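You operate a simulated robot arm through the tools that you are given. There is no shell and no other tool. Be economical: measure what you need, move in short steps, check, and stop when the job is done.

You run a simulated two-armed robot. Do the job below in one go: nothing can be reset, and whatever is moved stays where it is left.

TASK
Open the hex nuts drawer, put the black nut from the inside of the hex nuts drawer on the orange flat box and shut the drawer again. Take the small copper cup from the upper shelf under the packing bench and leave it on the steel bench top behind the trays. Take the blue-cap jar and put it on the top of the grey bench. Put the 1.0 gold shim from the second shelf from the bottom of the grey rack on the fourth shelf from the bottom of the grey rack and the 1.5 gold shim on the top of the drum stand. Fetch the red cap and set it on the teal tray. Do these in any order. Set down upright: blue-cap jar.

It is judged by the outcome, as a careful person would: the job done as asked, and still so three seconds after it is handed in. It fails if anything else is knocked over, pushed out of place, dropped, spilled or broken. Lids that push on must go on centred and level and be pressed home; caps that screw on are set level and turned clockwise until they are tight.

THE ROBOT
Two 7-joint arms with two-finger parallel grippers on one trunk, on a base that drives. Base frame: it is fixed to the floor where the robot stands at the start and does not move with it; the origin is under the middle of the robot, x ahead of it, y to its left, z up. Lengths are in cm, angles in degrees, forces in N, time in s.
The left shoulder is at the start at [7, 13, 81.2], the right one opposite. Places, roughly: black nut (4x3x2 cm) [350, -20, 20]; blue-cap jar [200, 1100, 75]; fourth shelf of the grey rack [-200, 1040, 120]; gold shim [-200, 1050, 50]; hex nuts drawer [350, -10, 20]; orange flat box [575, 350, 75]; red cap (5x5x3 cm) [-470, 890, 70]; small copper cup (5x5x4 cm) [630, 60, 50]; steel bench top behind the trays [260, 320, 80]; teal tray [-425, 875, 75]; top of the drum stand [220, 1090, 60]; top of the grey bench [-100, 1050, 80]. Payload 1.57 kg a hand.
The TCP of each hand is the grasp point between the finger pads, 3 cm short of the fingertips. In the tool frame z runs along the fingers and y along their closing line. The gripper opens to 8 cm. The fingers are 1.7 cm wide and 1.2 cm thick; the gripper's body (4 by 8.2 cm) begins 8 cm behind the TCP.
Orientation is that of the tool frame in the base frame, as [roll, pitch, yaw] about the fixed x, y, z axes, in that order (R = Rz(yaw) Ry(pitch) Rx(roll)). With the fingers straight down and closing along the base's y, the tool's x points along the base's -x, its y along +y and its z along -z.

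THE INTERFACE
- The arms move only by the tool send_rows. It takes "left_series", "right_series" or both (then of equal length, played together; a hand with none holds still); each is a list of rows, each a list of 3 entries, a list of its own where there are three numbers: the shift along the tool's x, y, z in units of 40 mm (1.0 is 40 mm), then the turn, a rotation vector about the tool's x, y, z in units of 8 degrees (1.0 is 8 degrees), then the opening, from 0 (shut) to 1 (fully open). In form: [[[tx, ty, tz], [rx, ry, rz], grip], ...]. A call has 1 to 12 rows; each row shifts and turns the commanded pose from where the row before left it, along the tool's axes as they then stand. A call with a number of a shift or a turn outside -1 to 1 is refused whole. Rows are played at 5 a second. More than 5 cm and 8.6 degrees between two rows, or a gripper value outside its range, and nothing of the call is played. Where a pose cannot be reached the arm comes as near as it can. A force on the tool above 40 N (or 10 N above the force at the start of the call, whichever is more), or a blocked arm, ends the call early, and 0.2 s more pass. Each finger travels about 10.8 cm/s and halts on what it meets, pressing with about 30 N; the grip force reading is that of the motor and also rises with nothing between the fingers. The clock runs only during rows and for 0.2 s after the last one: add rows that do not move to give the fingers time. The reply holds the time, the measured pose of the TCP, the force on the tool along the base axes, the opening and the grip force, in the units named above and with some noise, with the torque about the TCP (base axes, N m) and any sound that the robot's microphone picked up.
- Cameras (640 x 400 px; columns grow to the right, rows downward): "scene" is now at [13.7, 1.09, 104.09]; the picture's right is [0.12, -0.99, 0.00], its down [-0.57, -0.07, -0.82] and it looks along [0.82, 0.10, -0.57] (base axes); focal length 282 px, centre (320, 200). "left" rides on the left gripper at [7.2, 0.7, -12.2] in its tool frame; the picture's right is [-0.09, 1.00, 0.00], its down [-0.84, -0.08, -0.54] and it looks along [-0.54, -0.05, 0.84] (tool axes); focal length 238 px, centre (320, 200). "right" rides on the right gripper at [7.2, -0.7, -12.2] in its tool frame; the picture's right is [0.09, 1.00, 0.00], its down [-0.84, 0.08, -0.54] and it looks along [-0.54, 0.05, 0.84] (tool axes); focal length 238 px, centre (320, 200). There is no depth. A picture from a camera that has moved, and an enlarged one, comes with that camera's place and axes in the base frame and with its lens.
- snapshot(camera): a new picture of that camera. It takes no simulated time.
- raise_lower(by): slides the trunk up (or, below 0, down) by that many cm; the arms and the scene camera ride with it, the base frame stays. It gives what a move gives, with no picture.
- steer(legs): drives the robot by 1 to 6 legs, each [ahead, left, turn to the left] in cm, cm and degrees, along the robot's own axes; the way and the turn of a leg run together, so that a leg with both is an arc; at most 150 cm and 180 degrees a leg. The arms and the cameras ride along, it lands a little off, and it stops where it bumps. It gives what a move gives.
- turn_head(pan, tilt): turns the head with the scene camera to pan (to the left, within 86 degrees either way) and tilt (down, from -29 to 69), counted from straight ahead of the robot. It gives what a move gives.
- inspect(camera, box): a new picture of the part [left, top, right, bottom] of that camera's present view, enlarged. It takes no simulated time.
- job_done(): hands the job in; it is judged then, once.

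Go step by step. Nothing tells you exact positions but the pictures and the camera data: compare them with the known pose of the tool, close in by small moves and look again before you grip or let go. The budget is 207 turns and 202 pictures, counting those below and the enlarged ones. Unless the task says otherwise, let go and move clear before handing in.

The tools are called after ">>>" by a JSON object that holds its "method" and its "body". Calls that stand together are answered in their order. send_rows: Moves the arms, as the interface text tells. Its arguments: {"type":"object","properties":{"left_series":{"type":"array","items":{"type":"array"}},"right_series":{"type":"array","items":{"type":"array"}}},"required":[]} The other tools are called the same way: raise_lower (by) slides the trunk up or down; steer (legs) drives the base; turn_head (pan, tilt) turns the head that bears the scene camera; snapshot (camera) takes a picture; inspect (camera, box) takes an enlarged picture of a part of a camera's view; job_done () hands the job in.

At the start:

```text
t: 0.0
left_eef_pos: [40.14, 15.25, 62.63]
left_tcp_rot: [-179.9, 0.0, -179.9]
left_force: [-1.4, 0.6, 0.1]
left_torque: [-0.03, 0.03, 0.02]
left_grip_width: 7.98
left_grasp_force: 0.1
right_eef_pos: [37.94, -12.82, 62.68]
right_tcp_rot: [-180.0, 0.0, -180.0]
right_force: [0.7, 0.1, 0.6]
right_torque: [0.0, 0.02, -0.02]
right_grip_width: 8.02
right_grasp_force: 0.2
trunk travel left (down, up): [-45.0, 49.0]
robot x, y, heading: [-0.09, -0.02, -0.0]
head pan, tilt: [6.8, 34.8]
```

scene: 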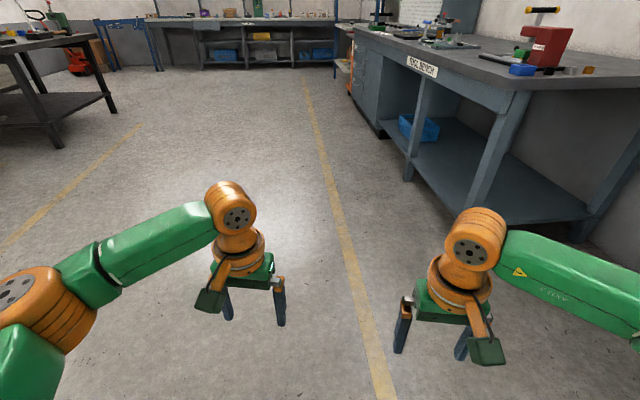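
right: 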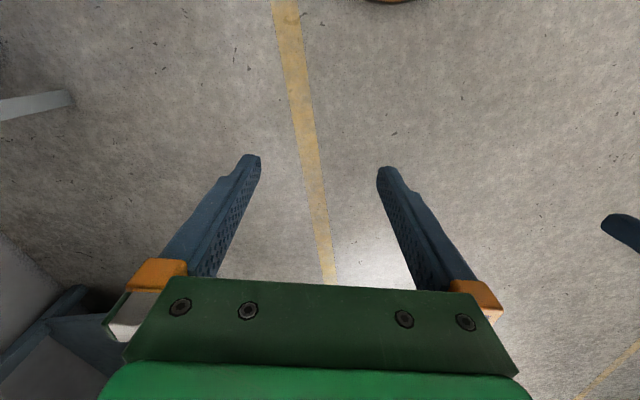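
left: 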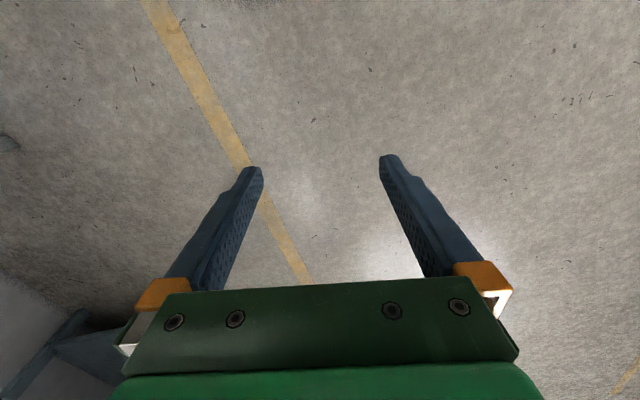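

I see a large workshop: a bench ahead right, another bench row further ahead, and a steel bench on the left. First I look around to map it.

>>> {"method": "turn_head", "body": {"pan": 0, "tilt": 10}}

>>> {"method": "snapshot", "body": {"camera": "scene"}}

>>> {"method": "turn_head", "body": {"pan": 70, "tilt": 10}}

>>> {"method": "snapshot", "body": {"camera": "scene"}}

```text
t: 0.9
left_eef_pos: [40.09, 15.33, 62.59]
left_tcp_rot: [-179.9, -0.1, -179.9]
left_force: [0.4, -1.1, 0.2]
left_torque: [-0.01, 0.03, 0.02]
left_grip_width: 8.02
left_grasp_force: 0.2
right_eef_pos: [37.92, -12.71, 62.75]
right_tcp_rot: [-179.9, 0.0, -179.9]
right_force: [0.2, 0.0, 0.4]
right_torque: [-0.01, 0.02, 0.02]
right_grip_width: 7.99
right_grasp_force: 0.0
trunk travel left (down, up): [-45.0, 49.0]
robot x, y, heading: [0.17, -0.03, 0.0]
head pan, tilt: [0.0, 10.0]
```

```text
198 pictures are left
camera scene: at [14.24, 0.05, 108.06], right [0.0, -1.0, 0.0], down [-0.17, 0.0, -0.98], along [0.98, 0.0, -0.17], focal length 282 px, centre (320, 200)
```

scene: 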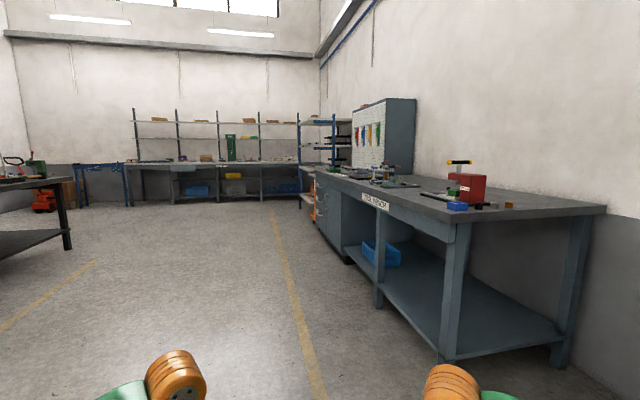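

```text
t: 2.3
left_eef_pos: [40.08, 15.23, 62.62]
left_tcp_rot: [-180.0, 0.0, -179.8]
left_force: [-0.4, -0.2, -0.9]
left_torque: [0.02, 0.01, -0.02]
left_grip_width: 7.99
left_grasp_force: 0.0
right_eef_pos: [37.95, -12.83, 62.66]
right_tcp_rot: [-180.0, -0.1, -180.0]
right_force: [0.9, -0.8, -0.2]
right_torque: [0.03, 0.0, 0.0]
right_grip_width: 7.98
right_grasp_force: 0.1
trunk travel left (down, up): [-45.0, 49.0]
robot x, y, heading: [-0.06, 0.07, 0.1]
head pan, tilt: [70.0, 10.0]
```

```text
197 pictures are left
camera scene: at [8.13, 8.79, 108.06], right [0.94, -0.34, 0.0], down [-0.06, -0.16, -0.98], along [0.34, 0.93, -0.17], focal length 282 px, centre (320, 200)
```

scene: 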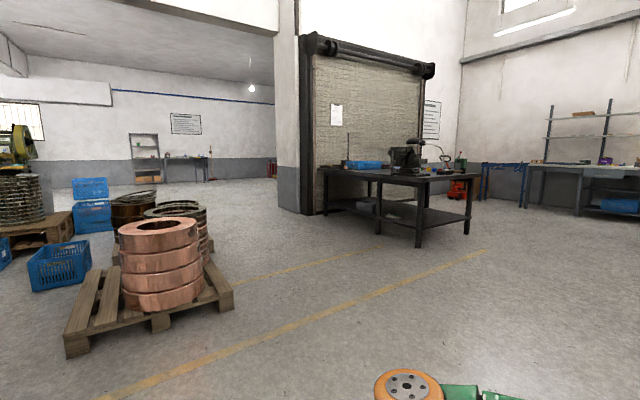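

The room is turned by roughly 13 degrees; the tool bench on the right carries the drawers. I drive to a spot in front of the drawers and look.

>>> {"method": "steer", "body": {"legs": [[150, 35, 0], [150, 40, 0], [20, 10, -76]]}}

>>> {"method": "turn_head", "body": {"pan": 0, "tilt": 35}}

>>> {"method": "snapshot", "body": {"camera": "scene"}}

```text
refused: leg 1 is longer than a leg can be; nothing moved
```

```text
t: 3.7
left_eef_pos: [40.14, 15.34, 62.7]
left_tcp_rot: [-179.9, 0.1, -179.9]
left_force: [-0.4, -0.2, 0.1]
left_torque: [0.01, 0.0, 0.02]
left_grip_width: 8.01
left_grasp_force: 0.1
right_eef_pos: [37.96, -12.77, 62.76]
right_tcp_rot: [180.0, 0.0, 180.0]
right_force: [-0.7, 0.1, -0.7]
right_torque: [-0.02, 0.0, 0.01]
right_grip_width: 8.01
right_grasp_force: 0.1
trunk travel left (down, up): [-45.0, 49.0]
robot x, y, heading: [-0.02, -0.09, -0.1]
head pan, tilt: [0.0, 35.0]
```

```text
196 pictures are left
camera scene: at [13.75, 0.06, 104.05], right [0.0, -1.0, 0.0], down [-0.57, 0.0, -0.82], along [0.82, 0.0, -0.57], focal length 282 px, centre (320, 200)
```

scene: 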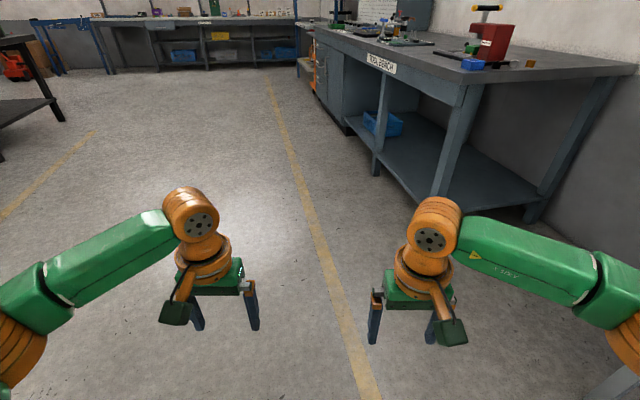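

The leg was too long; I split it up.

>>> {"method": "steer", "body": {"legs": [[140, 35, 0], [140, 40, 0], [40, 10, -76]]}}

>>> {"method": "snapshot", "body": {"camera": "scene"}}

```text
t: 20.9
left_eef_pos: [338.31, 22.27, 62.59]
left_tcp_rot: [-179.8, 0.0, 104.3]
left_force: [0.1, 0.6, 0.3]
left_torque: [-0.02, 0.0, 0.01]
left_grip_width: 7.97
left_grasp_force: 0.0
right_eef_pos: [310.56, 17.63, 62.68]
right_tcp_rot: [179.9, 0.0, 104.1]
right_force: [0.3, 0.0, 0.6]
right_torque: [0.01, 0.0, 0.01]
right_grip_width: 8.01
right_grasp_force: 0.1
trunk travel left (down, up): [-45.0, 49.0]
robot x, y, heading: [313.54, 57.81, -75.9]
head pan, tilt: [0.0, 35.0]
cut short: leg 3
```

```text
195 pictures are left
camera scene: at [317.08, 44.14, 104.05], right [-0.97, -0.25, 0.0], down [-0.14, 0.56, -0.82], along [0.2, -0.79, -0.57], focal length 282 px, centre (320, 200)
```

scene: 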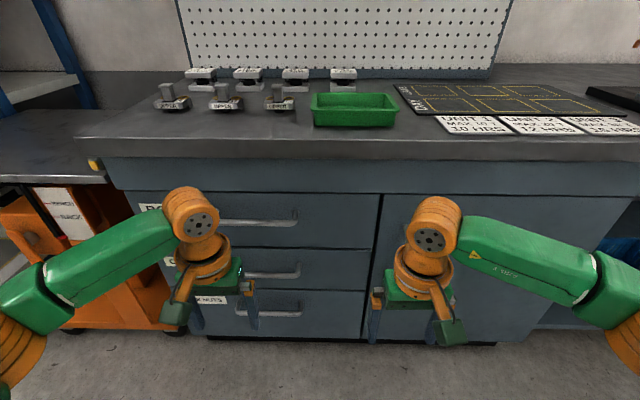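

The drawers are in front of me, the lowest labelled "... NUTS". I enlarge the labels.

>>> {"method": "inspect", "body": {"camera": "scene", "box": [120, 180, 380, 345]}}

>>> {"method": "snapshot", "body": {"camera": "left"}}

```text
2.42 times, centred on (250, 262) of scene
camera zoom: at [317.08, 44.14, 104.05], right [-0.97, -0.25, 0.0], down [-0.14, 0.56, -0.82], along [0.2, -0.79, -0.57], focal length 683 px, centre (490, 48)
```

zoom: 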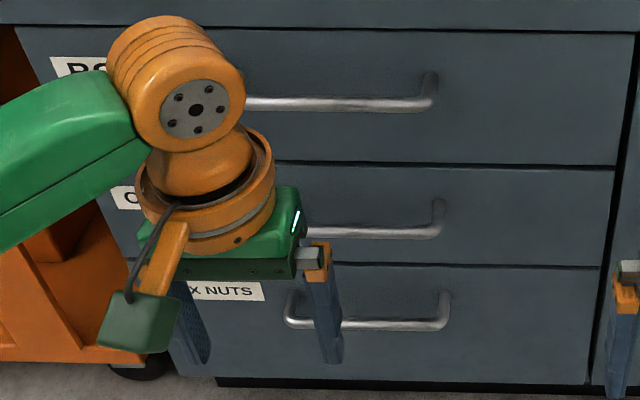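

```text
193 pictures are left
camera left: at [337.32, 29.42, 74.9], right [0.99, 0.16, 0.0], down [0.13, -0.83, 0.54], along [0.08, -0.54, -0.84], focal length 238 px, centre (320, 200)
```

left: 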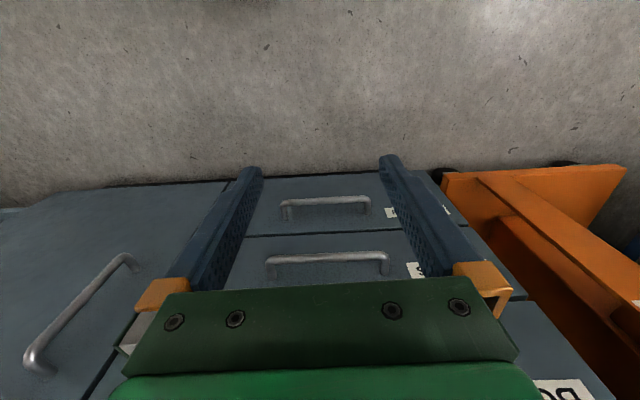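

Hex nuts is the lowest drawer; its handle is roughly 62 cm ahead, 16–20 cm left, z≈29. I lower the trunk and turn the left hand horizontal with fingers closing vertically.

>>> {"method": "raise_lower", "body": {"by": -33}}

>>> {"method": "send_rows", "body": {"left_series": [[[0, 0, 0], [0, -0.9375, 0], 1], [[0, 0, 0], [0, -0.9375, 0], 1], [[0, 0, 0], [0, -0.9375, 0], 1], [[0, 0, 0], [0, -0.9375, 0], 1], [[0, 0, 0], [0, -0.9375, 0], 1], [[0, 0, 0], [0, -0.9375, 0], 1], [[0, 0, 0], [0, -0.9375, 0], 1], [[0, 0, 0], [0, -0.9375, 0], 1], [[0, 0, 0], [0, -0.9375, 0], 1], [[0, 0, 0], [0, -0.9375, 0], 1], [[0, 0, 0], [0, -0.9375, 0], 1], [[0, 0, 0], [0, -0.9375, 0], 1]]}}

>>> {"method": "send_rows", "body": {"left_series": [[[0, 0, 0], [0, 0, -0.9375], 1], [[0, 0, 0], [0, 0, -0.9375], 1], [[0, 0, 0], [0, 0, -0.9375], 1], [[0, 0, 0], [0, 0, -0.9375], 1], [[0, 0, 0], [0, 0, -0.9375], 1], [[0, 0, 0], [0, 0, -0.9375], 1], [[0, 0, 0], [0, 0, -0.9375], 1], [[0, 0, 0], [0, 0, -0.9375], 1], [[0, 0, 0], [0, 0, -0.9375], 1], [[0, 0, 0], [0, 0, -0.9375], 1], [[0, 0, 0], [0, 0, -0.9375], 1], [[0, 0, 0], [0, 0, -0.9375], 1]]}}

>>> {"method": "snapshot", "body": {"camera": "scene"}}

>>> {"method": "snapshot", "body": {"camera": "left"}}

```text
t: 24.1
left_eef_pos: [338.19, 22.29, 29.69]
left_tcp_rot: [-179.8, 0.0, 104.3]
left_force: [0.7, -0.1, -0.4]
left_torque: [-0.01, -0.01, 0.0]
left_grip_width: 8.0
left_grasp_force: 0.1
right_eef_pos: [310.62, 17.61, 29.48]
right_tcp_rot: [-180.0, 0.0, 104.2]
right_force: [-0.4, -1.0, 0.0]
right_torque: [0.0, -0.03, 0.02]
right_grip_width: 8.01
right_grasp_force: 0.1
trunk travel left (down, up): [-12.0, 82.0]
robot x, y, heading: [313.6, 57.73, -75.7]
head pan, tilt: [0.0, 35.0]
```

```text
t: 26.7
left_eef_pos: [338.38, 22.36, 29.64]
left_tcp_rot: [-110.0, 89.9, 174.3]
left_force: [-0.2, 0.1, -0.7]
left_torque: [-0.01, 0.03, -0.02]
left_grip_width: 7.99
left_grasp_force: 0.1
right_eef_pos: [310.65, 17.59, 29.65]
right_tcp_rot: [180.0, 0.0, 104.2]
right_force: [-0.3, -0.3, 0.5]
right_torque: [0.02, -0.01, 0.03]
right_grip_width: 8.02
right_grasp_force: 0.0
trunk travel left (down, up): [-12.0, 82.0]
robot x, y, heading: [313.99, 57.64, -75.5]
head pan, tilt: [0.0, 35.0]
```

```text
t: 29.3
left_eef_pos: [339.03, 22.5, 29.36]
left_tcp_rot: [-90.1, 2.9, -167.4]
left_force: [0.8, 0.4, 0.2]
left_torque: [-0.05, -0.01, -0.02]
left_grip_width: 7.99
left_grasp_force: 0.0
right_eef_pos: [310.86, 17.62, 29.92]
right_tcp_rot: [-179.1, -0.1, 104.2]
right_force: [0.4, -0.8, -0.2]
right_torque: [-0.01, -0.03, 0.01]
right_grip_width: 8.0
right_grasp_force: 0.1
trunk travel left (down, up): [-12.0, 82.0]
robot x, y, heading: [313.66, 57.47, -75.7]
head pan, tilt: [0.0, 35.0]
```

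```text
192 pictures are left
camera scene: at [317.99, 44.18, 71.15], right [-0.97, -0.25, 0.02], down [-0.15, 0.56, -0.82], along [0.19, -0.79, -0.58], focal length 282 px, centre (320, 200)
```

scene: 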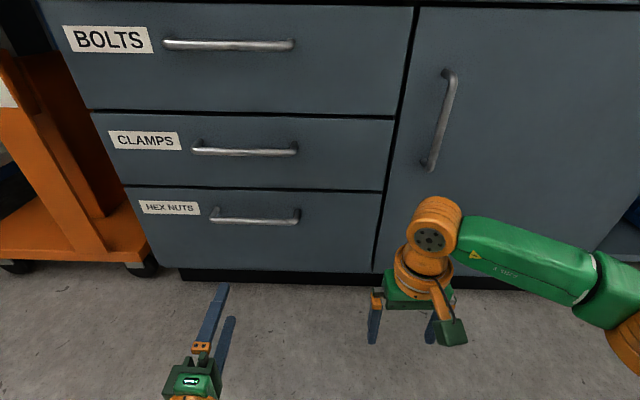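

```text
191 pictures are left
camera left: at [329.33, 32.78, 28.38], right [0.14, 0.03, -0.99], down [0.69, 0.71, 0.12], along [0.71, -0.7, 0.08], focal length 238 px, centre (320, 200)
```

left: 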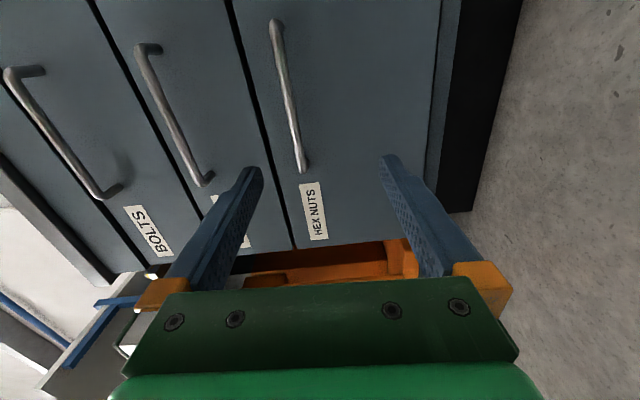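

Triangulation puts the hex-nuts handle at about [340.7, 4.1, 33]. I align the hand and close in most of the way.

>>> {"method": "send_rows", "body": {"left_series": [[[0.3, -0.45, 0.5], [0, 0, 0], 1], [[0.3, -0.48, 0.5], [0, 0, 0], 1], [[0, 0, 0.75], [0, 0, 0], 1], [[0, 0, 0.75], [0, 0, 0], 1], [[0, 0, 0], [0, 0, 0], 1]]}}

>>> {"method": "snapshot", "body": {"camera": "scene"}}

>>> {"method": "snapshot", "body": {"camera": "left"}}

```text
t: 29.9
left_eef_pos: [338.13, 19.26, 31.12]
left_tcp_rot: [-91.0, 9.8, -168.8]
left_force: [0.3, -0.3, -0.5]
left_torque: [-0.02, -0.03, 0.0]
left_grip_width: 8.01
left_grasp_force: 0.0
right_eef_pos: [310.68, 17.69, 29.5]
right_tcp_rot: [-179.7, -0.1, 104.2]
right_force: [-0.9, 0.3, 0.8]
right_torque: [-0.01, 0.03, 0.0]
right_grip_width: 7.98
right_grasp_force: 0.1
trunk travel left (down, up): [-12.0, 82.0]
robot x, y, heading: [313.66, 57.17, -75.9]
head pan, tilt: [0.0, 35.0]
stopped in row 2 (left hand): the arm was blocked; the commanded pose is now the measured one
```

```text
190 pictures are left
camera scene: at [317.3, 44.19, 70.8], right [-0.97, -0.24, 0.0], down [-0.14, 0.56, -0.82], along [0.2, -0.79, -0.57], focal length 282 px, centre (320, 200)
```

scene: 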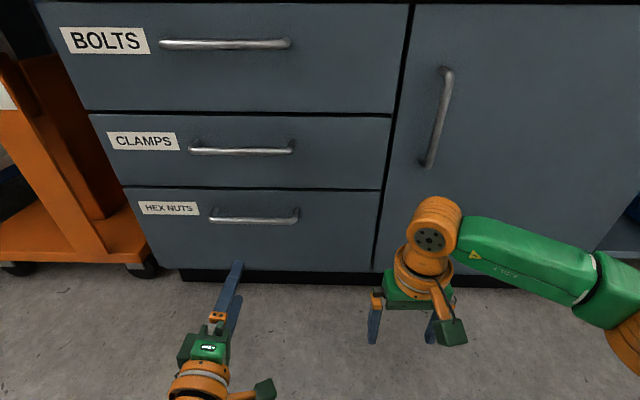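

```text
189 pictures are left
camera left: at [328.95, 29.86, 29.51], right [0.25, 0.07, -0.97], down [0.69, 0.69, 0.23], along [0.68, -0.72, 0.13], focal length 238 px, centre (320, 200)
```

left: 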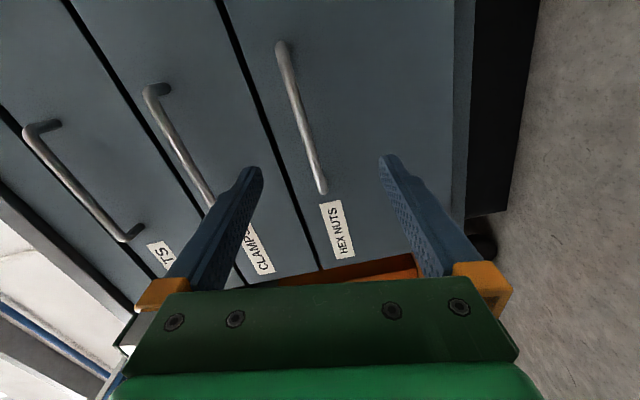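

The arm got blocked with the camera turned inward, probably a joint limit. I roll the hand the other way round (camera outward) and see.

>>> {"method": "send_rows", "body": {"left_series": [[[0, 0, -0.5], [0, 0, 1], 1], [[0, 0, -0.5], [0, 0, 1], 1], [[0, 0, 0], [0, 0, 1], 1], [[0, 0, 0], [0, 0, 1], 1], [[0, 0, 0], [0, 0, 1], 1], [[0, 0, 0], [0, 0, 1], 1], [[0, 0, 0], [0, 0, 1], 1], [[0, 0, 0], [0, 0, 1], 1], [[0, 0, 0], [0, 0, 1], 1], [[0, 0, 0], [0, 0, 1], 1], [[0, 0, 0], [0, 0, 1], 1], [[0, 0, 0], [0, 0, 1], 1]]}}

>>> {"method": "send_rows", "body": {"left_series": [[[0, 0, 0], [0, 0, 1], 1], [[0, 0, 0], [0, 0, 1], 1], [[0, 0, 0], [0, 0, 1], 1], [[0, 0, 0], [0, 0, 1], 1], [[0, 0, 0], [0, 0, 1], 1], [[0, 0, 0], [0, 0, 1], 1], [[0, 0, 0], [0, 0, 1], 1], [[0, 0, 0], [0, 0, 1], 1], [[0, 0, 0], [0, 0, 1], 1], [[0, 0, 0], [0, 0, 1], 1], [[0, 0, 0], [0, 0, 0], 1]]}}

>>> {"method": "snapshot", "body": {"camera": "scene"}}

```text
t: 32.5
left_eef_pos: [337.14, 23.08, 31.61]
left_tcp_rot: [93.5, 74.0, 14.7]
left_force: [0.2, -0.6, 0.1]
left_torque: [0.0, 0.02, 0.0]
left_grip_width: 8.02
left_grasp_force: 0.1
right_eef_pos: [310.61, 17.54, 29.68]
right_tcp_rot: [180.0, 0.0, 104.2]
right_force: [0.1, -0.1, -0.3]
right_torque: [-0.02, -0.02, -0.02]
right_grip_width: 8.0
right_grasp_force: 0.1
trunk travel left (down, up): [-12.0, 82.0]
robot x, y, heading: [313.51, 57.6, -75.8]
head pan, tilt: [0.0, 35.0]
```

```text
t: 34.9
left_eef_pos: [337.18, 23.03, 31.54]
left_tcp_rot: [90.9, -6.0, 11.2]
left_force: [-0.1, 0.2, 0.0]
left_torque: [0.0, -0.03, -0.01]
left_grip_width: 7.98
left_grasp_force: 0.0
right_eef_pos: [310.63, 17.69, 29.71]
right_tcp_rot: [180.0, 0.0, 104.2]
right_force: [-0.2, 0.0, -1.0]
right_torque: [-0.03, 0.0, 0.01]
right_grip_width: 8.0
right_grasp_force: 0.0
trunk travel left (down, up): [-12.0, 82.0]
robot x, y, heading: [313.42, 57.21, -75.8]
head pan, tilt: [0.0, 35.0]
```

```text
188 pictures are left
camera scene: at [317.07, 44.17, 71.05], right [-0.97, -0.25, 0.0], down [-0.14, 0.56, -0.82], along [0.2, -0.79, -0.57], focal length 282 px, centre (320, 200)
```

scene: 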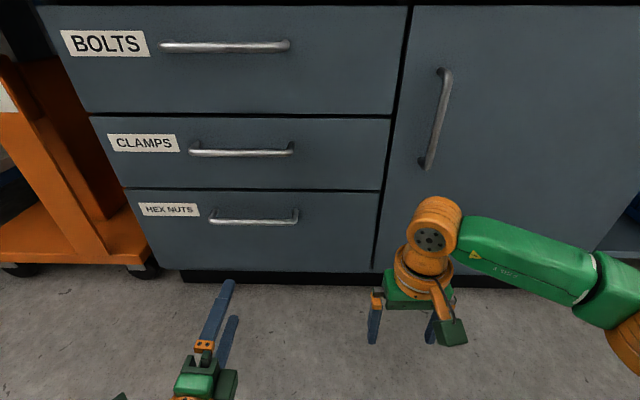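

The reach is free in this posture. I level the hand, align with the handle (~[341.2, 2.9, 33.2]) and go 13 cm closer.

>>> {"method": "send_rows", "body": {"left_series": [[[0, 0, 0], [0, 0.33, -0.75], 1], [[-0.12, 0.21, 0.5], [0, 0, 0], 1], [[-0.13, 0.21, 0.7], [0, 0, 0], 1], [[0, 0, 0.7], [0, 0, 0], 1], [[0, 0, 0.7], [0, 0, 0], 1], [[0, 0, 0.7], [0, 0, 0], 1], [[0, 0, 0], [0, 0, 0], 1]]}}

>>> {"method": "snapshot", "body": {"camera": "scene"}}

>>> {"method": "snapshot", "body": {"camera": "left"}}

```text
t: 36.5
left_eef_pos: [339.48, 10.12, 33.12]
left_tcp_rot: [90.8, 0.1, 13.8]
left_force: [-0.1, 0.1, -0.1]
left_torque: [-0.02, 0.0, -0.01]
left_grip_width: 8.01
left_grasp_force: 0.1
right_eef_pos: [310.58, 17.64, 29.6]
right_tcp_rot: [-180.0, 0.0, 104.3]
right_force: [0.6, -0.2, 0.1]
right_torque: [0.0, -0.02, -0.01]
right_grip_width: 7.99
right_grasp_force: 0.0
trunk travel left (down, up): [-12.0, 82.0]
robot x, y, heading: [313.84, 57.64, -76.0]
head pan, tilt: [0.0, 35.0]
```

```text
187 pictures are left
camera scene: at [317.07, 44.16, 71.05], right [-0.97, -0.25, 0.0], down [-0.14, 0.56, -0.82], along [0.2, -0.79, -0.57], focal length 282 px, centre (320, 200)
```

scene: 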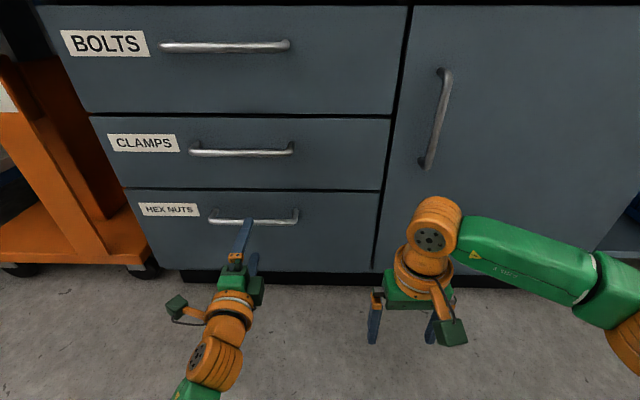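

```text
186 pictures are left
camera left: at [343.55, 23.6, 33.91], right [-0.08, -0.04, 1.0], down [-0.94, 0.33, -0.07], along [-0.32, -0.94, -0.06], focal length 238 px, centre (320, 200)
```

left: 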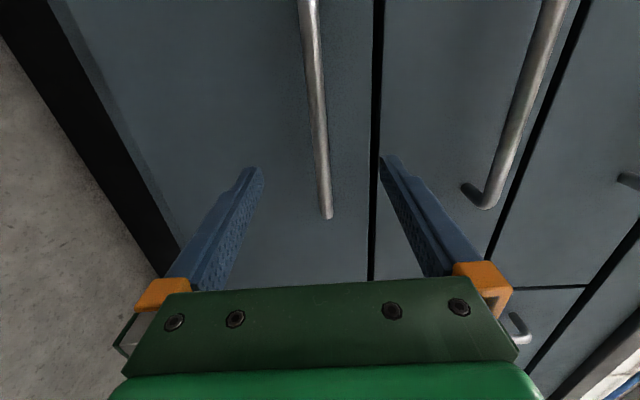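

The fingers straddle the bar vertically and are centred on it. I go 6 cm further and close.

>>> {"method": "send_rows", "body": {"left_series": [[[0, 0, 0.5], [0, 0, 0], 1], [[0, 0, 0.5], [0, 0, 0], 1], [[0, 0, 0.5], [0, 0, 0], 1], [[0, 0, 0], [0, 0, 0], 1]]}}

>>> {"method": "snapshot", "body": {"camera": "left"}}

```text
t: 37.5
left_eef_pos: [340.72, 4.34, 33.03]
left_tcp_rot: [90.8, 0.1, 13.9]
left_force: [-0.1, -0.1, 0.0]
left_torque: [0.02, 0.05, 0.0]
left_grip_width: 7.94
left_grasp_force: 0.0
right_eef_pos: [310.69, 17.65, 29.56]
right_tcp_rot: [180.0, 0.0, 104.2]
right_force: [0.3, -0.3, -0.4]
right_torque: [0.03, -0.01, -0.01]
right_grip_width: 7.99
right_grasp_force: 0.1
trunk travel left (down, up): [-12.0, 82.0]
robot x, y, heading: [314.28, 57.13, -75.8]
head pan, tilt: [0.0, 35.0]
```

```text
185 pictures are left
camera left: at [344.89, 17.78, 33.81], right [-0.08, -0.04, 1.0], down [-0.94, 0.33, -0.07], along [-0.32, -0.94, -0.06], focal length 238 px, centre (320, 200)
```

left: 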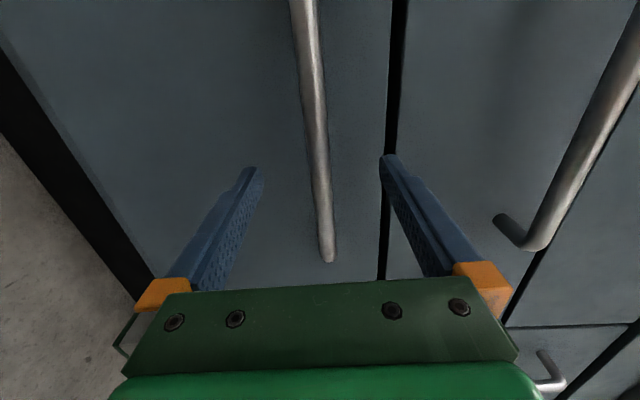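

Closing on the bar now.

>>> {"method": "send_rows", "body": {"left_series": [[[0, 0, 0], [0, 0, 0], 0.5], [[0, 0, 0], [0, 0, 0], 0], [[0, 0, 0], [0, 0, 0], 0], [[0, 0, 0], [0, 0, 0], 0], [[0, 0, 0], [0, 0, 0], 0]]}}

>>> {"method": "snapshot", "body": {"camera": "left"}}

```text
t: 38.7
left_eef_pos: [340.83, 4.26, 32.95]
left_tcp_rot: [90.7, 0.0, 13.9]
left_force: [0.5, -1.2, 3.5]
left_torque: [-0.07, -0.15, -0.06]
left_grip_width: 1.38
left_grasp_force: 30.4
right_eef_pos: [310.68, 17.68, 29.71]
right_tcp_rot: [180.0, 0.0, 104.2]
right_force: [0.1, 0.9, -0.7]
right_torque: [-0.03, -0.04, -0.02]
right_grip_width: 8.0
right_grasp_force: 0.1
trunk travel left (down, up): [-12.0, 82.0]
robot x, y, heading: [313.84, 57.67, -75.9]
head pan, tilt: [0.0, 35.0]
```

```text
184 pictures are left
camera left: at [344.89, 17.82, 33.87], right [-0.08, -0.03, 1.0], down [-0.94, 0.33, -0.07], along [-0.32, -0.94, -0.06], focal length 238 px, centre (320, 200)
```

left: 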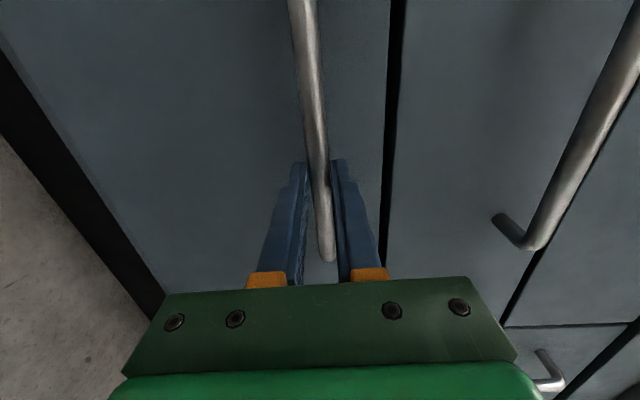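

The bar is gripped (1.4 cm). I back the robot 27 cm to pull the drawer open.

>>> {"method": "steer", "body": {"legs": [[-14, 0, 0], [-13, 0, 0]]}}

>>> {"method": "snapshot", "body": {"camera": "scene"}}

```text
t: 40.9
left_eef_pos: [334.51, 30.79, 32.91]
left_tcp_rot: [90.7, 0.3, 14.3]
left_force: [30.0, 9.4, 6.2]
left_torque: [-0.07, -0.18, 0.61]
left_grip_width: 1.38
left_grasp_force: 30.3
right_eef_pos: [304.13, 44.12, 29.78]
right_tcp_rot: [-179.8, 0.1, 104.4]
right_force: [-0.1, 0.2, 0.9]
right_torque: [0.01, -0.04, 0.02]
right_grip_width: 7.99
right_grasp_force: 0.1
trunk travel left (down, up): [-12.0, 82.0]
robot x, y, heading: [306.79, 83.88, -75.7]
head pan, tilt: [0.0, 35.0]
```

```text
183 pictures are left
camera scene: at [310.56, 70.7, 71.08], right [-0.97, -0.25, 0.0], down [-0.14, 0.55, -0.82], along [0.2, -0.79, -0.57], focal length 282 px, centre (320, 200)
```

scene: 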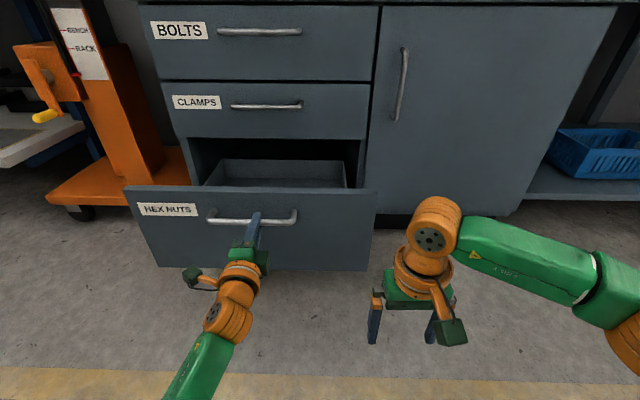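

The drawer is open ~27 cm. I release the bar, back off the hand and raise the trunk to look in.

>>> {"method": "send_rows", "body": {"left_series": [[[0, 0, 0], [0, 0, 0], 0.5], [[0, 0, 0], [0, 0, 0], 1], [[0, 0, 0], [0, 0, 0], 1], [[0, 0, -1], [0, 0, 0], 1], [[0, 0, -1], [0, 0, 0], 1], [[0, 0, -1], [0, 0, 0], 1], [[0, 0, 0], [0, 0, 0], 1]]}}

>>> {"method": "raise_lower", "body": {"by": 40}}

>>> {"method": "turn_head", "body": {"pan": 15, "tilt": 50}}

>>> {"method": "snapshot", "body": {"camera": "scene"}}

```text
t: 42.5
left_eef_pos: [331.39, 42.34, 33.19]
left_tcp_rot: [90.9, 0.1, 14.3]
left_force: [-0.1, 0.4, -0.8]
left_torque: [0.01, -0.03, -0.01]
left_grip_width: 7.98
left_grasp_force: 0.1
right_eef_pos: [304.16, 44.0, 29.81]
right_tcp_rot: [-180.0, 0.0, 104.4]
right_force: [-0.5, -0.2, 0.8]
right_torque: [0.03, 0.0, -0.01]
right_grip_width: 7.98
right_grasp_force: 0.0
trunk travel left (down, up): [-12.0, 82.0]
robot x, y, heading: [306.83, 83.91, -75.8]
head pan, tilt: [0.0, 35.0]
```

```text
t: 46.4
left_eef_pos: [331.42, 42.42, 73.1]
left_tcp_rot: [90.8, 0.1, 14.4]
left_force: [0.3, -0.5, -0.4]
left_torque: [-0.03, -0.01, -0.02]
left_grip_width: 7.99
left_grasp_force: 0.1
right_eef_pos: [304.03, 44.01, 69.61]
right_tcp_rot: [180.0, 0.0, 104.3]
right_force: [0.6, 0.1, 0.2]
right_torque: [0.01, -0.01, 0.01]
right_grip_width: 7.99
right_grasp_force: 0.0
trunk travel left (down, up): [-52.0, 42.0]
robot x, y, heading: [306.71, 83.68, -75.4]
head pan, tilt: [0.0, 35.0]
```

```text
t: 47.1
left_eef_pos: [331.47, 42.36, 73.16]
left_tcp_rot: [90.8, 0.0, 14.4]
left_force: [-0.9, 0.8, -0.3]
left_torque: [0.0, 0.02, 0.01]
left_grip_width: 8.03
left_grasp_force: 0.1
right_eef_pos: [304.02, 43.83, 69.6]
right_tcp_rot: [180.0, 0.0, 104.4]
right_force: [0.0, 0.3, 0.3]
right_torque: [-0.02, 0.0, -0.02]
right_grip_width: 8.01
right_grasp_force: 0.1
trunk travel left (down, up): [-52.0, 42.0]
robot x, y, heading: [306.9, 83.52, -75.4]
head pan, tilt: [15.0, 50.0]
```

```text
182 pictures are left
camera scene: at [312.01, 72.36, 108.88], right [-0.87, -0.49, 0.0], down [-0.37, 0.67, -0.64], along [0.32, -0.56, -0.77], focal length 282 px, centre (320, 200)
```

scene: 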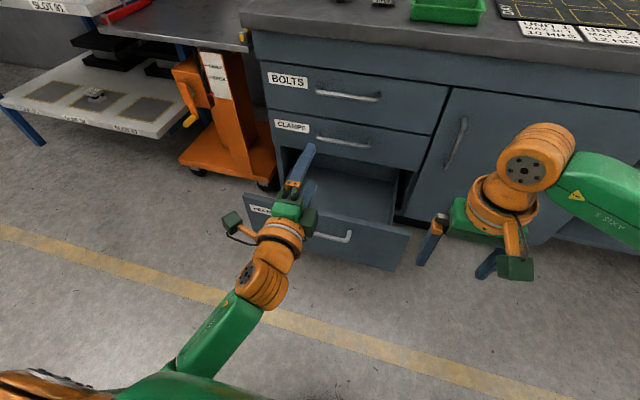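

The left arm hides the drawer; I strafe left so that the right hand comes over the drawer and look again.

>>> {"method": "steer", "body": {"legs": [[0, 24, 0]]}}

>>> {"method": "turn_head", "body": {"pan": -8, "tilt": 48}}

>>> {"method": "snapshot", "body": {"camera": "scene"}}

>>> {"method": "snapshot", "body": {"camera": "right"}}

```text
t: 48.9
left_eef_pos: [354.74, 48.4, 73.18]
left_tcp_rot: [90.8, 0.1, 14.2]
left_force: [-0.1, -0.5, 1.0]
left_torque: [0.01, -0.01, 0.01]
left_grip_width: 8.0
left_grasp_force: 0.1
right_eef_pos: [327.43, 49.99, 69.73]
right_tcp_rot: [-180.0, 0.0, 104.4]
right_force: [0.1, -0.1, -0.2]
right_torque: [-0.01, -0.02, 0.02]
right_grip_width: 7.99
right_grasp_force: 0.0
trunk travel left (down, up): [-52.0, 42.0]
robot x, y, heading: [330.5, 90.01, -75.8]
head pan, tilt: [15.0, 50.0]
```

```text
t: 49.8
left_eef_pos: [354.57, 48.42, 73.08]
left_tcp_rot: [90.8, 0.1, 14.3]
left_force: [0.3, 0.2, 0.9]
left_torque: [0.05, -0.05, 0.02]
left_grip_width: 8.0
left_grasp_force: 0.0
right_eef_pos: [327.31, 49.9, 69.72]
right_tcp_rot: [-180.0, -0.1, 104.4]
right_force: [-0.2, -0.4, 0.6]
right_torque: [0.0, -0.01, 0.01]
right_grip_width: 7.99
right_grasp_force: 0.1
trunk travel left (down, up): [-52.0, 42.0]
robot x, y, heading: [330.12, 89.75, -75.5]
head pan, tilt: [-8.0, 48.0]
```

```text
181 pictures are left
camera scene: at [332.34, 77.21, 109.15], right [-0.99, -0.11, 0.0], down [-0.08, 0.74, -0.67], along [0.08, -0.66, -0.74], focal length 282 px, centre (320, 200)
```

scene: 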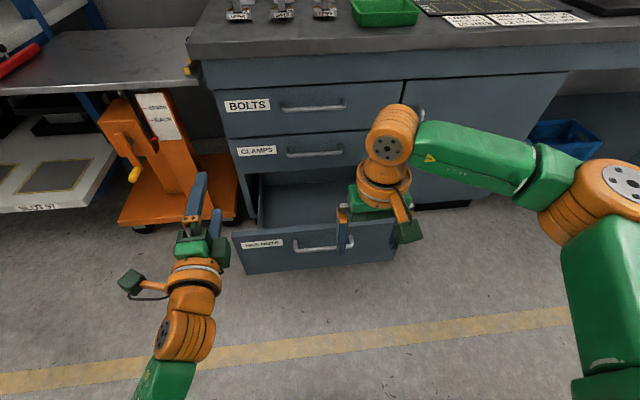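

```text
180 pictures are left
camera right: at [324.94, 56.74, 81.86], right [0.94, 0.34, 0.0], down [0.28, -0.79, 0.54], along [0.18, -0.51, -0.84], focal length 238 px, centre (320, 200)
```

right: 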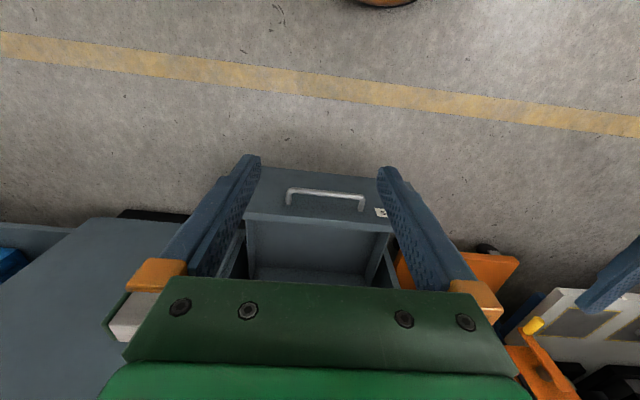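

The front panel hides the drawer floor; I drive closer and look more steeply.

>>> {"method": "steer", "body": {"legs": [[20, 3, 0]]}}

>>> {"method": "turn_head", "body": {"pan": -8, "tilt": 62}}

>>> {"method": "snapshot", "body": {"camera": "scene"}}

>>> {"method": "snapshot", "body": {"camera": "right"}}

```text
t: 51.4
left_eef_pos: [362.48, 29.78, 73.25]
left_tcp_rot: [90.8, 0.1, 14.3]
left_force: [0.2, -0.4, -0.2]
left_torque: [0.01, 0.04, 0.03]
left_grip_width: 7.99
left_grasp_force: 0.0
right_eef_pos: [335.16, 31.46, 69.71]
right_tcp_rot: [180.0, 0.0, 104.4]
right_force: [0.8, 0.3, -0.1]
right_torque: [0.0, 0.0, -0.04]
right_grip_width: 7.99
right_grasp_force: 0.0
trunk travel left (down, up): [-52.0, 42.0]
robot x, y, heading: [338.15, 71.04, -75.7]
head pan, tilt: [-8.0, 48.0]
```

```text
t: 52.1
left_eef_pos: [362.51, 29.89, 73.16]
left_tcp_rot: [90.8, 0.1, 14.3]
left_force: [0.1, 0.4, 0.4]
left_torque: [0.01, -0.02, 0.0]
left_grip_width: 7.99
left_grasp_force: 0.1
right_eef_pos: [334.99, 31.57, 69.58]
right_tcp_rot: [-180.0, 0.0, 104.4]
right_force: [-0.7, -0.3, 0.3]
right_torque: [-0.01, -0.01, -0.01]
right_grip_width: 8.0
right_grasp_force: 0.1
trunk travel left (down, up): [-52.0, 42.0]
robot x, y, heading: [338.14, 71.41, -75.4]
head pan, tilt: [-8.0, 62.0]
```

```text
179 pictures are left
camera scene: at [340.04, 60.11, 107.4], right [-0.99, -0.11, 0.0], down [-0.1, 0.88, -0.47], along [0.05, -0.47, -0.88], focal length 282 px, centre (320, 200)
```

scene: 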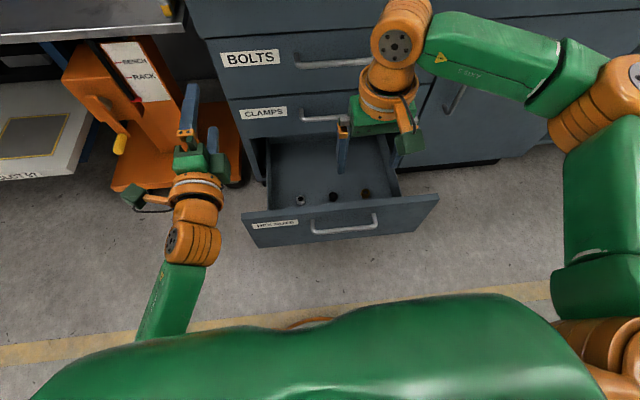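

```text
178 pictures are left
camera right: at [332.81, 38.22, 81.86], right [0.94, 0.34, 0.0], down [0.28, -0.79, 0.54], along [0.18, -0.51, -0.84], focal length 238 px, centre (320, 200)
```

right: 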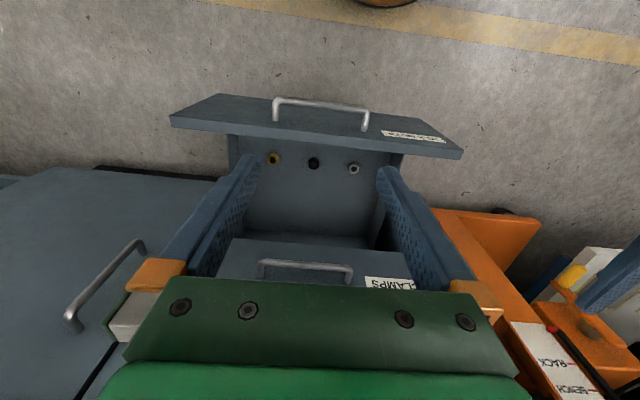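

Three nuts lie in the drawer; the black one is the middle one at about [340, 12.7, 22]. I pull the left hand back, lower the trunk partly and reach the right hand forward above it.

>>> {"method": "send_rows", "body": {"left_series": [[[0, 0, -1], [0, 0, 0], 1], [[0, 0, -1], [0, 0, 0], 1], [[0, 0, -1], [0, 0, 0], 1], [[0, 0, -0.5], [0, 0, 0], 1]]}}

>>> {"method": "raise_lower", "body": {"by": -18}}

>>> {"method": "send_rows", "body": {"right_series": [[[-0.9, 0, 0], [0, 0, 0], 0.7], [[-0.9, 0, 0], [0, 0, 0], 0.7], [[-0.9, 0, 0], [0, 0, 0], 0.7], [[-0.9, 0, 0], [0, 0, 0], 0.7], [[-0.9, 0, 0], [0, 0, 0], 0.7], [[-0.3, 0.05, 0], [0, 0, 0], 0.7], [[0, 0, 0], [0, 0, 0], 0.7]]}}

>>> {"method": "snapshot", "body": {"camera": "scene"}}

>>> {"method": "snapshot", "body": {"camera": "right"}}

```text
t: 53.1
left_eef_pos: [358.8, 42.83, 72.13]
left_tcp_rot: [90.6, 0.1, 14.3]
left_force: [-0.2, -0.5, -0.6]
left_torque: [0.01, 0.0, 0.0]
left_grip_width: 8.01
left_grasp_force: 0.0
left hand out of reach, approached as far as the arm can: row 3, 4
right_eef_pos: [335.12, 31.42, 69.59]
right_tcp_rot: [180.0, -0.1, 104.4]
right_force: [0.0, 0.3, -0.6]
right_torque: [-0.02, -0.01, 0.04]
right_grip_width: 8.01
right_grasp_force: 0.1
trunk travel left (down, up): [-52.0, 42.0]
robot x, y, heading: [338.19, 71.17, -75.4]
head pan, tilt: [-8.0, 62.0]
```

```text
t: 55.1
left_eef_pos: [358.88, 42.81, 54.01]
left_tcp_rot: [90.8, 0.0, 14.3]
left_force: [0.7, 0.4, 0.1]
left_torque: [0.01, -0.03, -0.02]
left_grip_width: 7.98
left_grasp_force: 0.1
right_eef_pos: [335.17, 31.39, 51.7]
right_tcp_rot: [-180.0, 0.1, 104.3]
right_force: [-0.1, -0.5, 0.2]
right_torque: [-0.01, 0.01, 0.03]
right_grip_width: 8.0
right_grasp_force: 0.1
trunk travel left (down, up): [-34.0, 60.0]
robot x, y, heading: [338.36, 71.61, -75.6]
head pan, tilt: [-8.0, 62.0]
```

```text
t: 56.8
left_eef_pos: [358.77, 42.9, 54.13]
left_tcp_rot: [90.8, 0.2, 14.3]
left_force: [-0.1, -0.8, 1.4]
left_torque: [0.02, -0.02, -0.04]
left_grip_width: 7.99
left_grasp_force: 0.1
right_eef_pos: [336.86, 20.36, 51.52]
right_tcp_rot: [179.9, 0.0, 104.4]
right_force: [-0.7, 0.1, -0.8]
right_torque: [0.01, 0.01, 0.0]
right_grip_width: 5.6
right_grasp_force: 0.1
right hand out of reach, approached as far as the arm can: row 4, 5, 6
trunk travel left (down, up): [-34.0, 60.0]
robot x, y, heading: [337.91, 71.18, -75.6]
head pan, tilt: [-8.0, 62.0]
```

```text
177 pictures are left
camera scene: at [340.04, 60.12, 89.39], right [-0.99, -0.11, 0.0], down [-0.1, 0.88, -0.47], along [0.05, -0.47, -0.88], focal length 282 px, centre (320, 200)
```

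scene: 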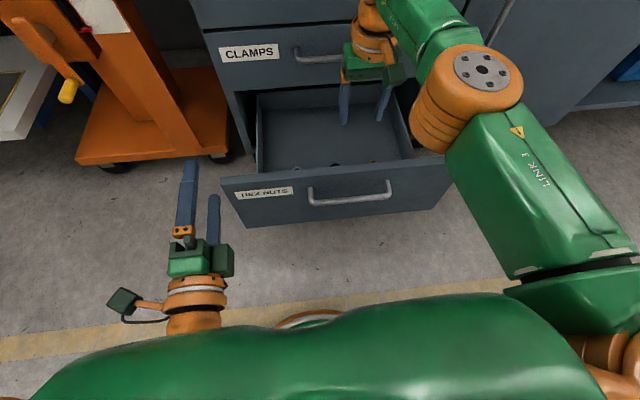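

```text
176 pictures are left
camera right: at [334.4, 27.21, 63.76], right [0.94, 0.34, 0.0], down [0.28, -0.79, 0.54], along [0.18, -0.51, -0.84], focal length 238 px, centre (320, 200)
```

right: 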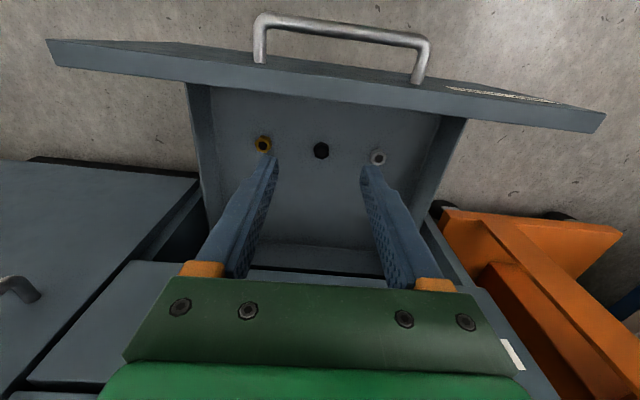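

Arm reach ends about 8 cm short, so I drive ahead 8 cm, then lower.

>>> {"method": "steer", "body": {"legs": [[8.5, 0.5, 0]]}}

>>> {"method": "snapshot", "body": {"camera": "right"}}

```text
t: 57.8
left_eef_pos: [361.36, 34.61, 54.09]
left_tcp_rot: [90.8, 0.0, 14.4]
left_force: [0.4, 0.5, -0.9]
left_torque: [-0.01, -0.05, -0.01]
left_grip_width: 7.98
left_grasp_force: 0.2
right_eef_pos: [339.55, 12.24, 51.55]
right_tcp_rot: [180.0, 0.0, 104.5]
right_force: [-0.5, -1.2, 0.2]
right_torque: [-0.01, -0.02, -0.03]
right_grip_width: 5.6
right_grasp_force: 0.0
trunk travel left (down, up): [-34.0, 60.0]
robot x, y, heading: [340.87, 63.22, -75.6]
head pan, tilt: [-8.0, 62.0]
```

```text
175 pictures are left
camera right: at [337.04, 19.03, 63.74], right [0.94, 0.34, 0.0], down [0.28, -0.79, 0.54], along [0.18, -0.51, -0.84], focal length 238 px, centre (320, 200)
```

right: 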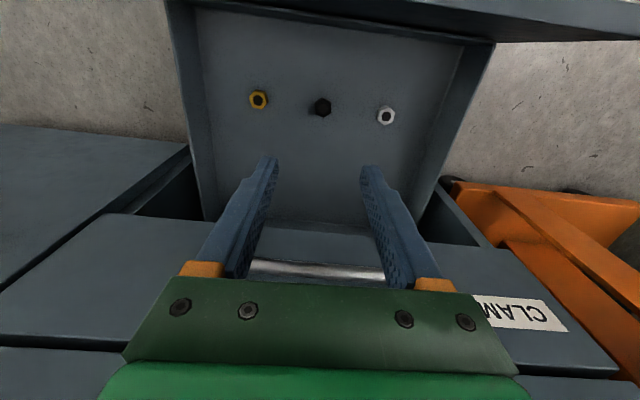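

The nut is at about [339.8, 10.2, 16]. I tilt the right hand 15° (wrist back from the upper handles), centre it, move the left hand outward, and lower the trunk partly.

>>> {"method": "send_rows", "body": {"left_series": [[[1, 0, 0], [0, 0, 0], 1], [[0.7, 0, 0], [0, 0, 0], 1], [[0, 0, 0], [0, 0, 0], 1], [[0, 0, 0], [0, 0, 0], 1]], "right_series": [[[0, 0, 0], [0, -0.94, 0], 0.75], [[0, 0, 0], [0, -0.94, 0], 0.75], [[-0.45, 0, 0.12], [0, 0, 0], 0.75], [[0, 0, 0], [0, 0, 0], 0.75]]}}

>>> {"method": "raise_lower", "body": {"by": -20}}

>>> {"method": "snapshot", "body": {"camera": "right"}}

>>> {"method": "snapshot", "body": {"camera": "scene"}}

```text
t: 58.8
left_eef_pos: [367.99, 36.11, 53.38]
left_tcp_rot: [90.9, 0.2, 14.4]
left_force: [0.6, 0.0, 0.3]
left_torque: [0.05, -0.01, 0.02]
left_grip_width: 7.99
left_grasp_force: 0.0
left hand out of reach, approached as far as the arm can: row 1
right_eef_pos: [343.81, 8.46, 55.29]
right_tcp_rot: [179.9, 15.2, 104.4]
right_force: [-0.1, -0.6, 0.0]
right_torque: [0.01, 0.0, -0.04]
right_grip_width: 5.99
right_grasp_force: 0.0
right hand out of reach, approached as far as the arm can: row 1, 2, 3
trunk travel left (down, up): [-34.0, 60.0]
robot x, y, heading: [340.69, 62.98, -75.5]
head pan, tilt: [-8.0, 62.0]
```

```text
t: 61.0
left_eef_pos: [368.09, 36.17, 33.34]
left_tcp_rot: [90.8, 0.0, 14.4]
left_force: [0.0, 0.2, -0.4]
left_torque: [0.01, -0.01, -0.01]
left_grip_width: 8.01
left_grasp_force: 0.1
right_eef_pos: [343.92, 8.51, 35.21]
right_tcp_rot: [180.0, 15.1, 104.4]
right_force: [-0.8, -0.2, -0.4]
right_torque: [-0.03, -0.02, -0.01]
right_grip_width: 6.0
right_grasp_force: 0.2
trunk travel left (down, up): [-14.0, 80.0]
robot x, y, heading: [340.81, 63.12, -75.6]
head pan, tilt: [-8.0, 62.0]
```

```text
174 pictures are left
camera right: at [340.74, 18.16, 45.11], right [0.94, 0.33, -0.02], down [0.24, -0.63, 0.74], along [0.23, -0.7, -0.67], focal length 238 px, centre (320, 200)
```

right: 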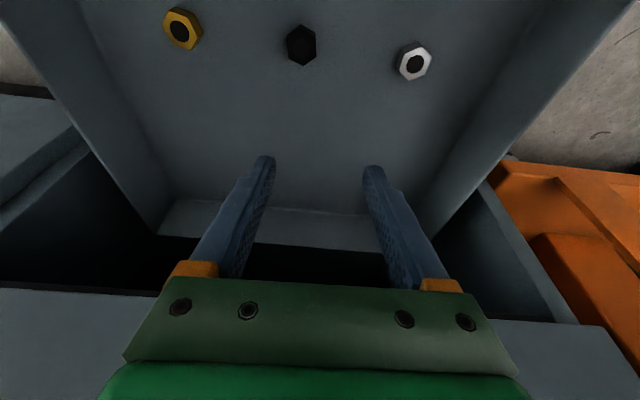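

```text
173 pictures are left
camera scene: at [342.66, 51.97, 69.4], right [-0.99, -0.11, 0.0], down [-0.1, 0.88, -0.47], along [0.05, -0.47, -0.88], focal length 282 px, centre (320, 200)
```

scene: 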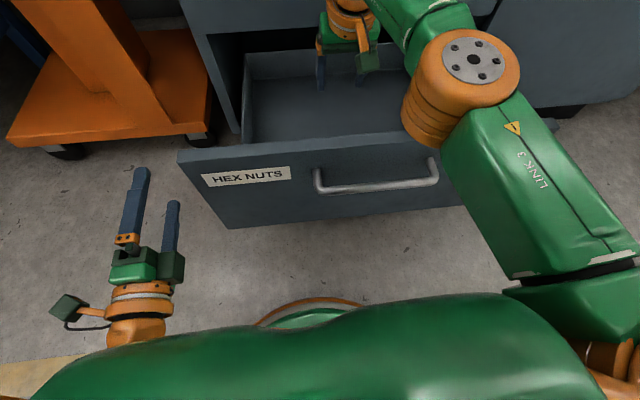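

I correct the hand by 2.9 cm right and 2.5 cm back, then lower the trunk by 12 and look.

>>> {"method": "send_rows", "body": {"right_series": [[[0.3, -0.36, -0.08], [0, 0, 0], 0.75], [[0.3, -0.36, -0.08], [0, 0, 0], 0.75], [[0, 0, 0], [0, 0, 0], 0.75]]}}

>>> {"method": "raise_lower", "body": {"by": -11}}

>>> {"method": "snapshot", "body": {"camera": "right"}}

```text
t: 61.8
left_eef_pos: [368.06, 36.18, 33.4]
left_tcp_rot: [90.9, 0.0, 14.4]
left_force: [-0.5, -0.2, 0.4]
left_torque: [0.0, 0.01, 0.0]
left_grip_width: 8.02
left_grasp_force: 0.2
right_eef_pos: [340.44, 10.28, 35.18]
right_tcp_rot: [-180.0, 15.1, 104.3]
right_force: [0.0, -0.1, 0.6]
right_torque: [-0.01, 0.0, 0.01]
right_grip_width: 6.02
right_grasp_force: 0.0
trunk travel left (down, up): [-14.0, 80.0]
robot x, y, heading: [341.15, 63.31, -75.5]
head pan, tilt: [-8.0, 62.0]
```

```text
t: 63.2
left_eef_pos: [367.88, 36.04, 22.89]
left_tcp_rot: [90.8, -1.0, 14.2]
left_force: [-0.4, 0.5, -0.1]
left_torque: [0.01, -0.02, 0.03]
left_grip_width: 8.0
left_grasp_force: 0.1
right_eef_pos: [340.33, 10.09, 24.08]
right_tcp_rot: [179.1, 15.0, 104.2]
right_force: [-0.7, 0.3, 0.0]
right_torque: [0.0, -0.03, 0.01]
right_grip_width: 5.99
right_grasp_force: 0.1
trunk travel left (down, up): [-3.0, 91.0]
robot x, y, heading: [340.4, 63.1, -75.5]
head pan, tilt: [-8.0, 62.0]
```

```text
172 pictures are left
camera right: at [337.07, 19.72, 34.11], right [0.94, 0.33, -0.01], down [0.23, -0.63, 0.74], along [0.24, -0.7, -0.67], focal length 238 px, centre (320, 200)
```

right: 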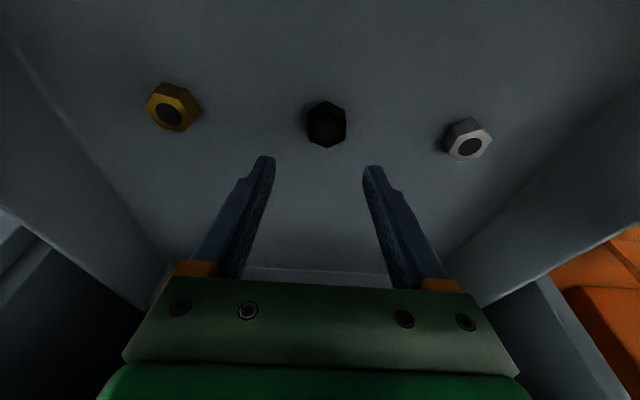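

Aligned over the black nut. I lower 5.5 cm more with the arm.

>>> {"method": "send_rows", "body": {"right_series": [[[0.18, 0.06, 0.66], [0, 0, 0], 0.75], [[0.18, 0.06, 0.66], [0, 0, 0], 0.75], [[0, 0, 0], [0, 0, 0], 0.75]]}}

>>> {"method": "snapshot", "body": {"camera": "right"}}

```text
t: 64.0
left_eef_pos: [367.52, 36.11, 23.96]
left_tcp_rot: [89.1, -0.2, 14.0]
left_force: [0.3, 0.4, 0.5]
left_torque: [0.04, 0.0, -0.02]
left_grip_width: 8.0
left_grasp_force: 0.0
right_eef_pos: [340.36, 10.4, 20.9]
right_tcp_rot: [179.8, 17.0, 104.0]
right_force: [-0.3, 0.0, 0.3]
right_torque: [0.03, 0.01, -0.02]
right_grip_width: 5.99
right_grasp_force: 0.0
trunk travel left (down, up): [-3.0, 91.0]
robot x, y, heading: [340.51, 63.33, -75.9]
head pan, tilt: [-8.0, 62.0]
```

```text
171 pictures are left
camera right: at [337.24, 20.33, 30.43], right [0.94, 0.33, -0.02], down [0.23, -0.61, 0.76], along [0.24, -0.73, -0.65], focal length 238 px, centre (320, 200)
```

right: 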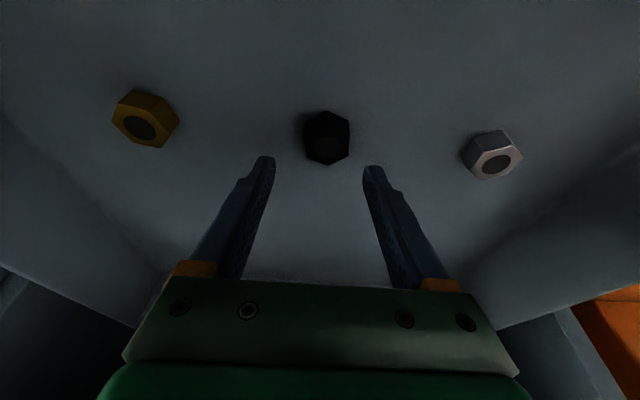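

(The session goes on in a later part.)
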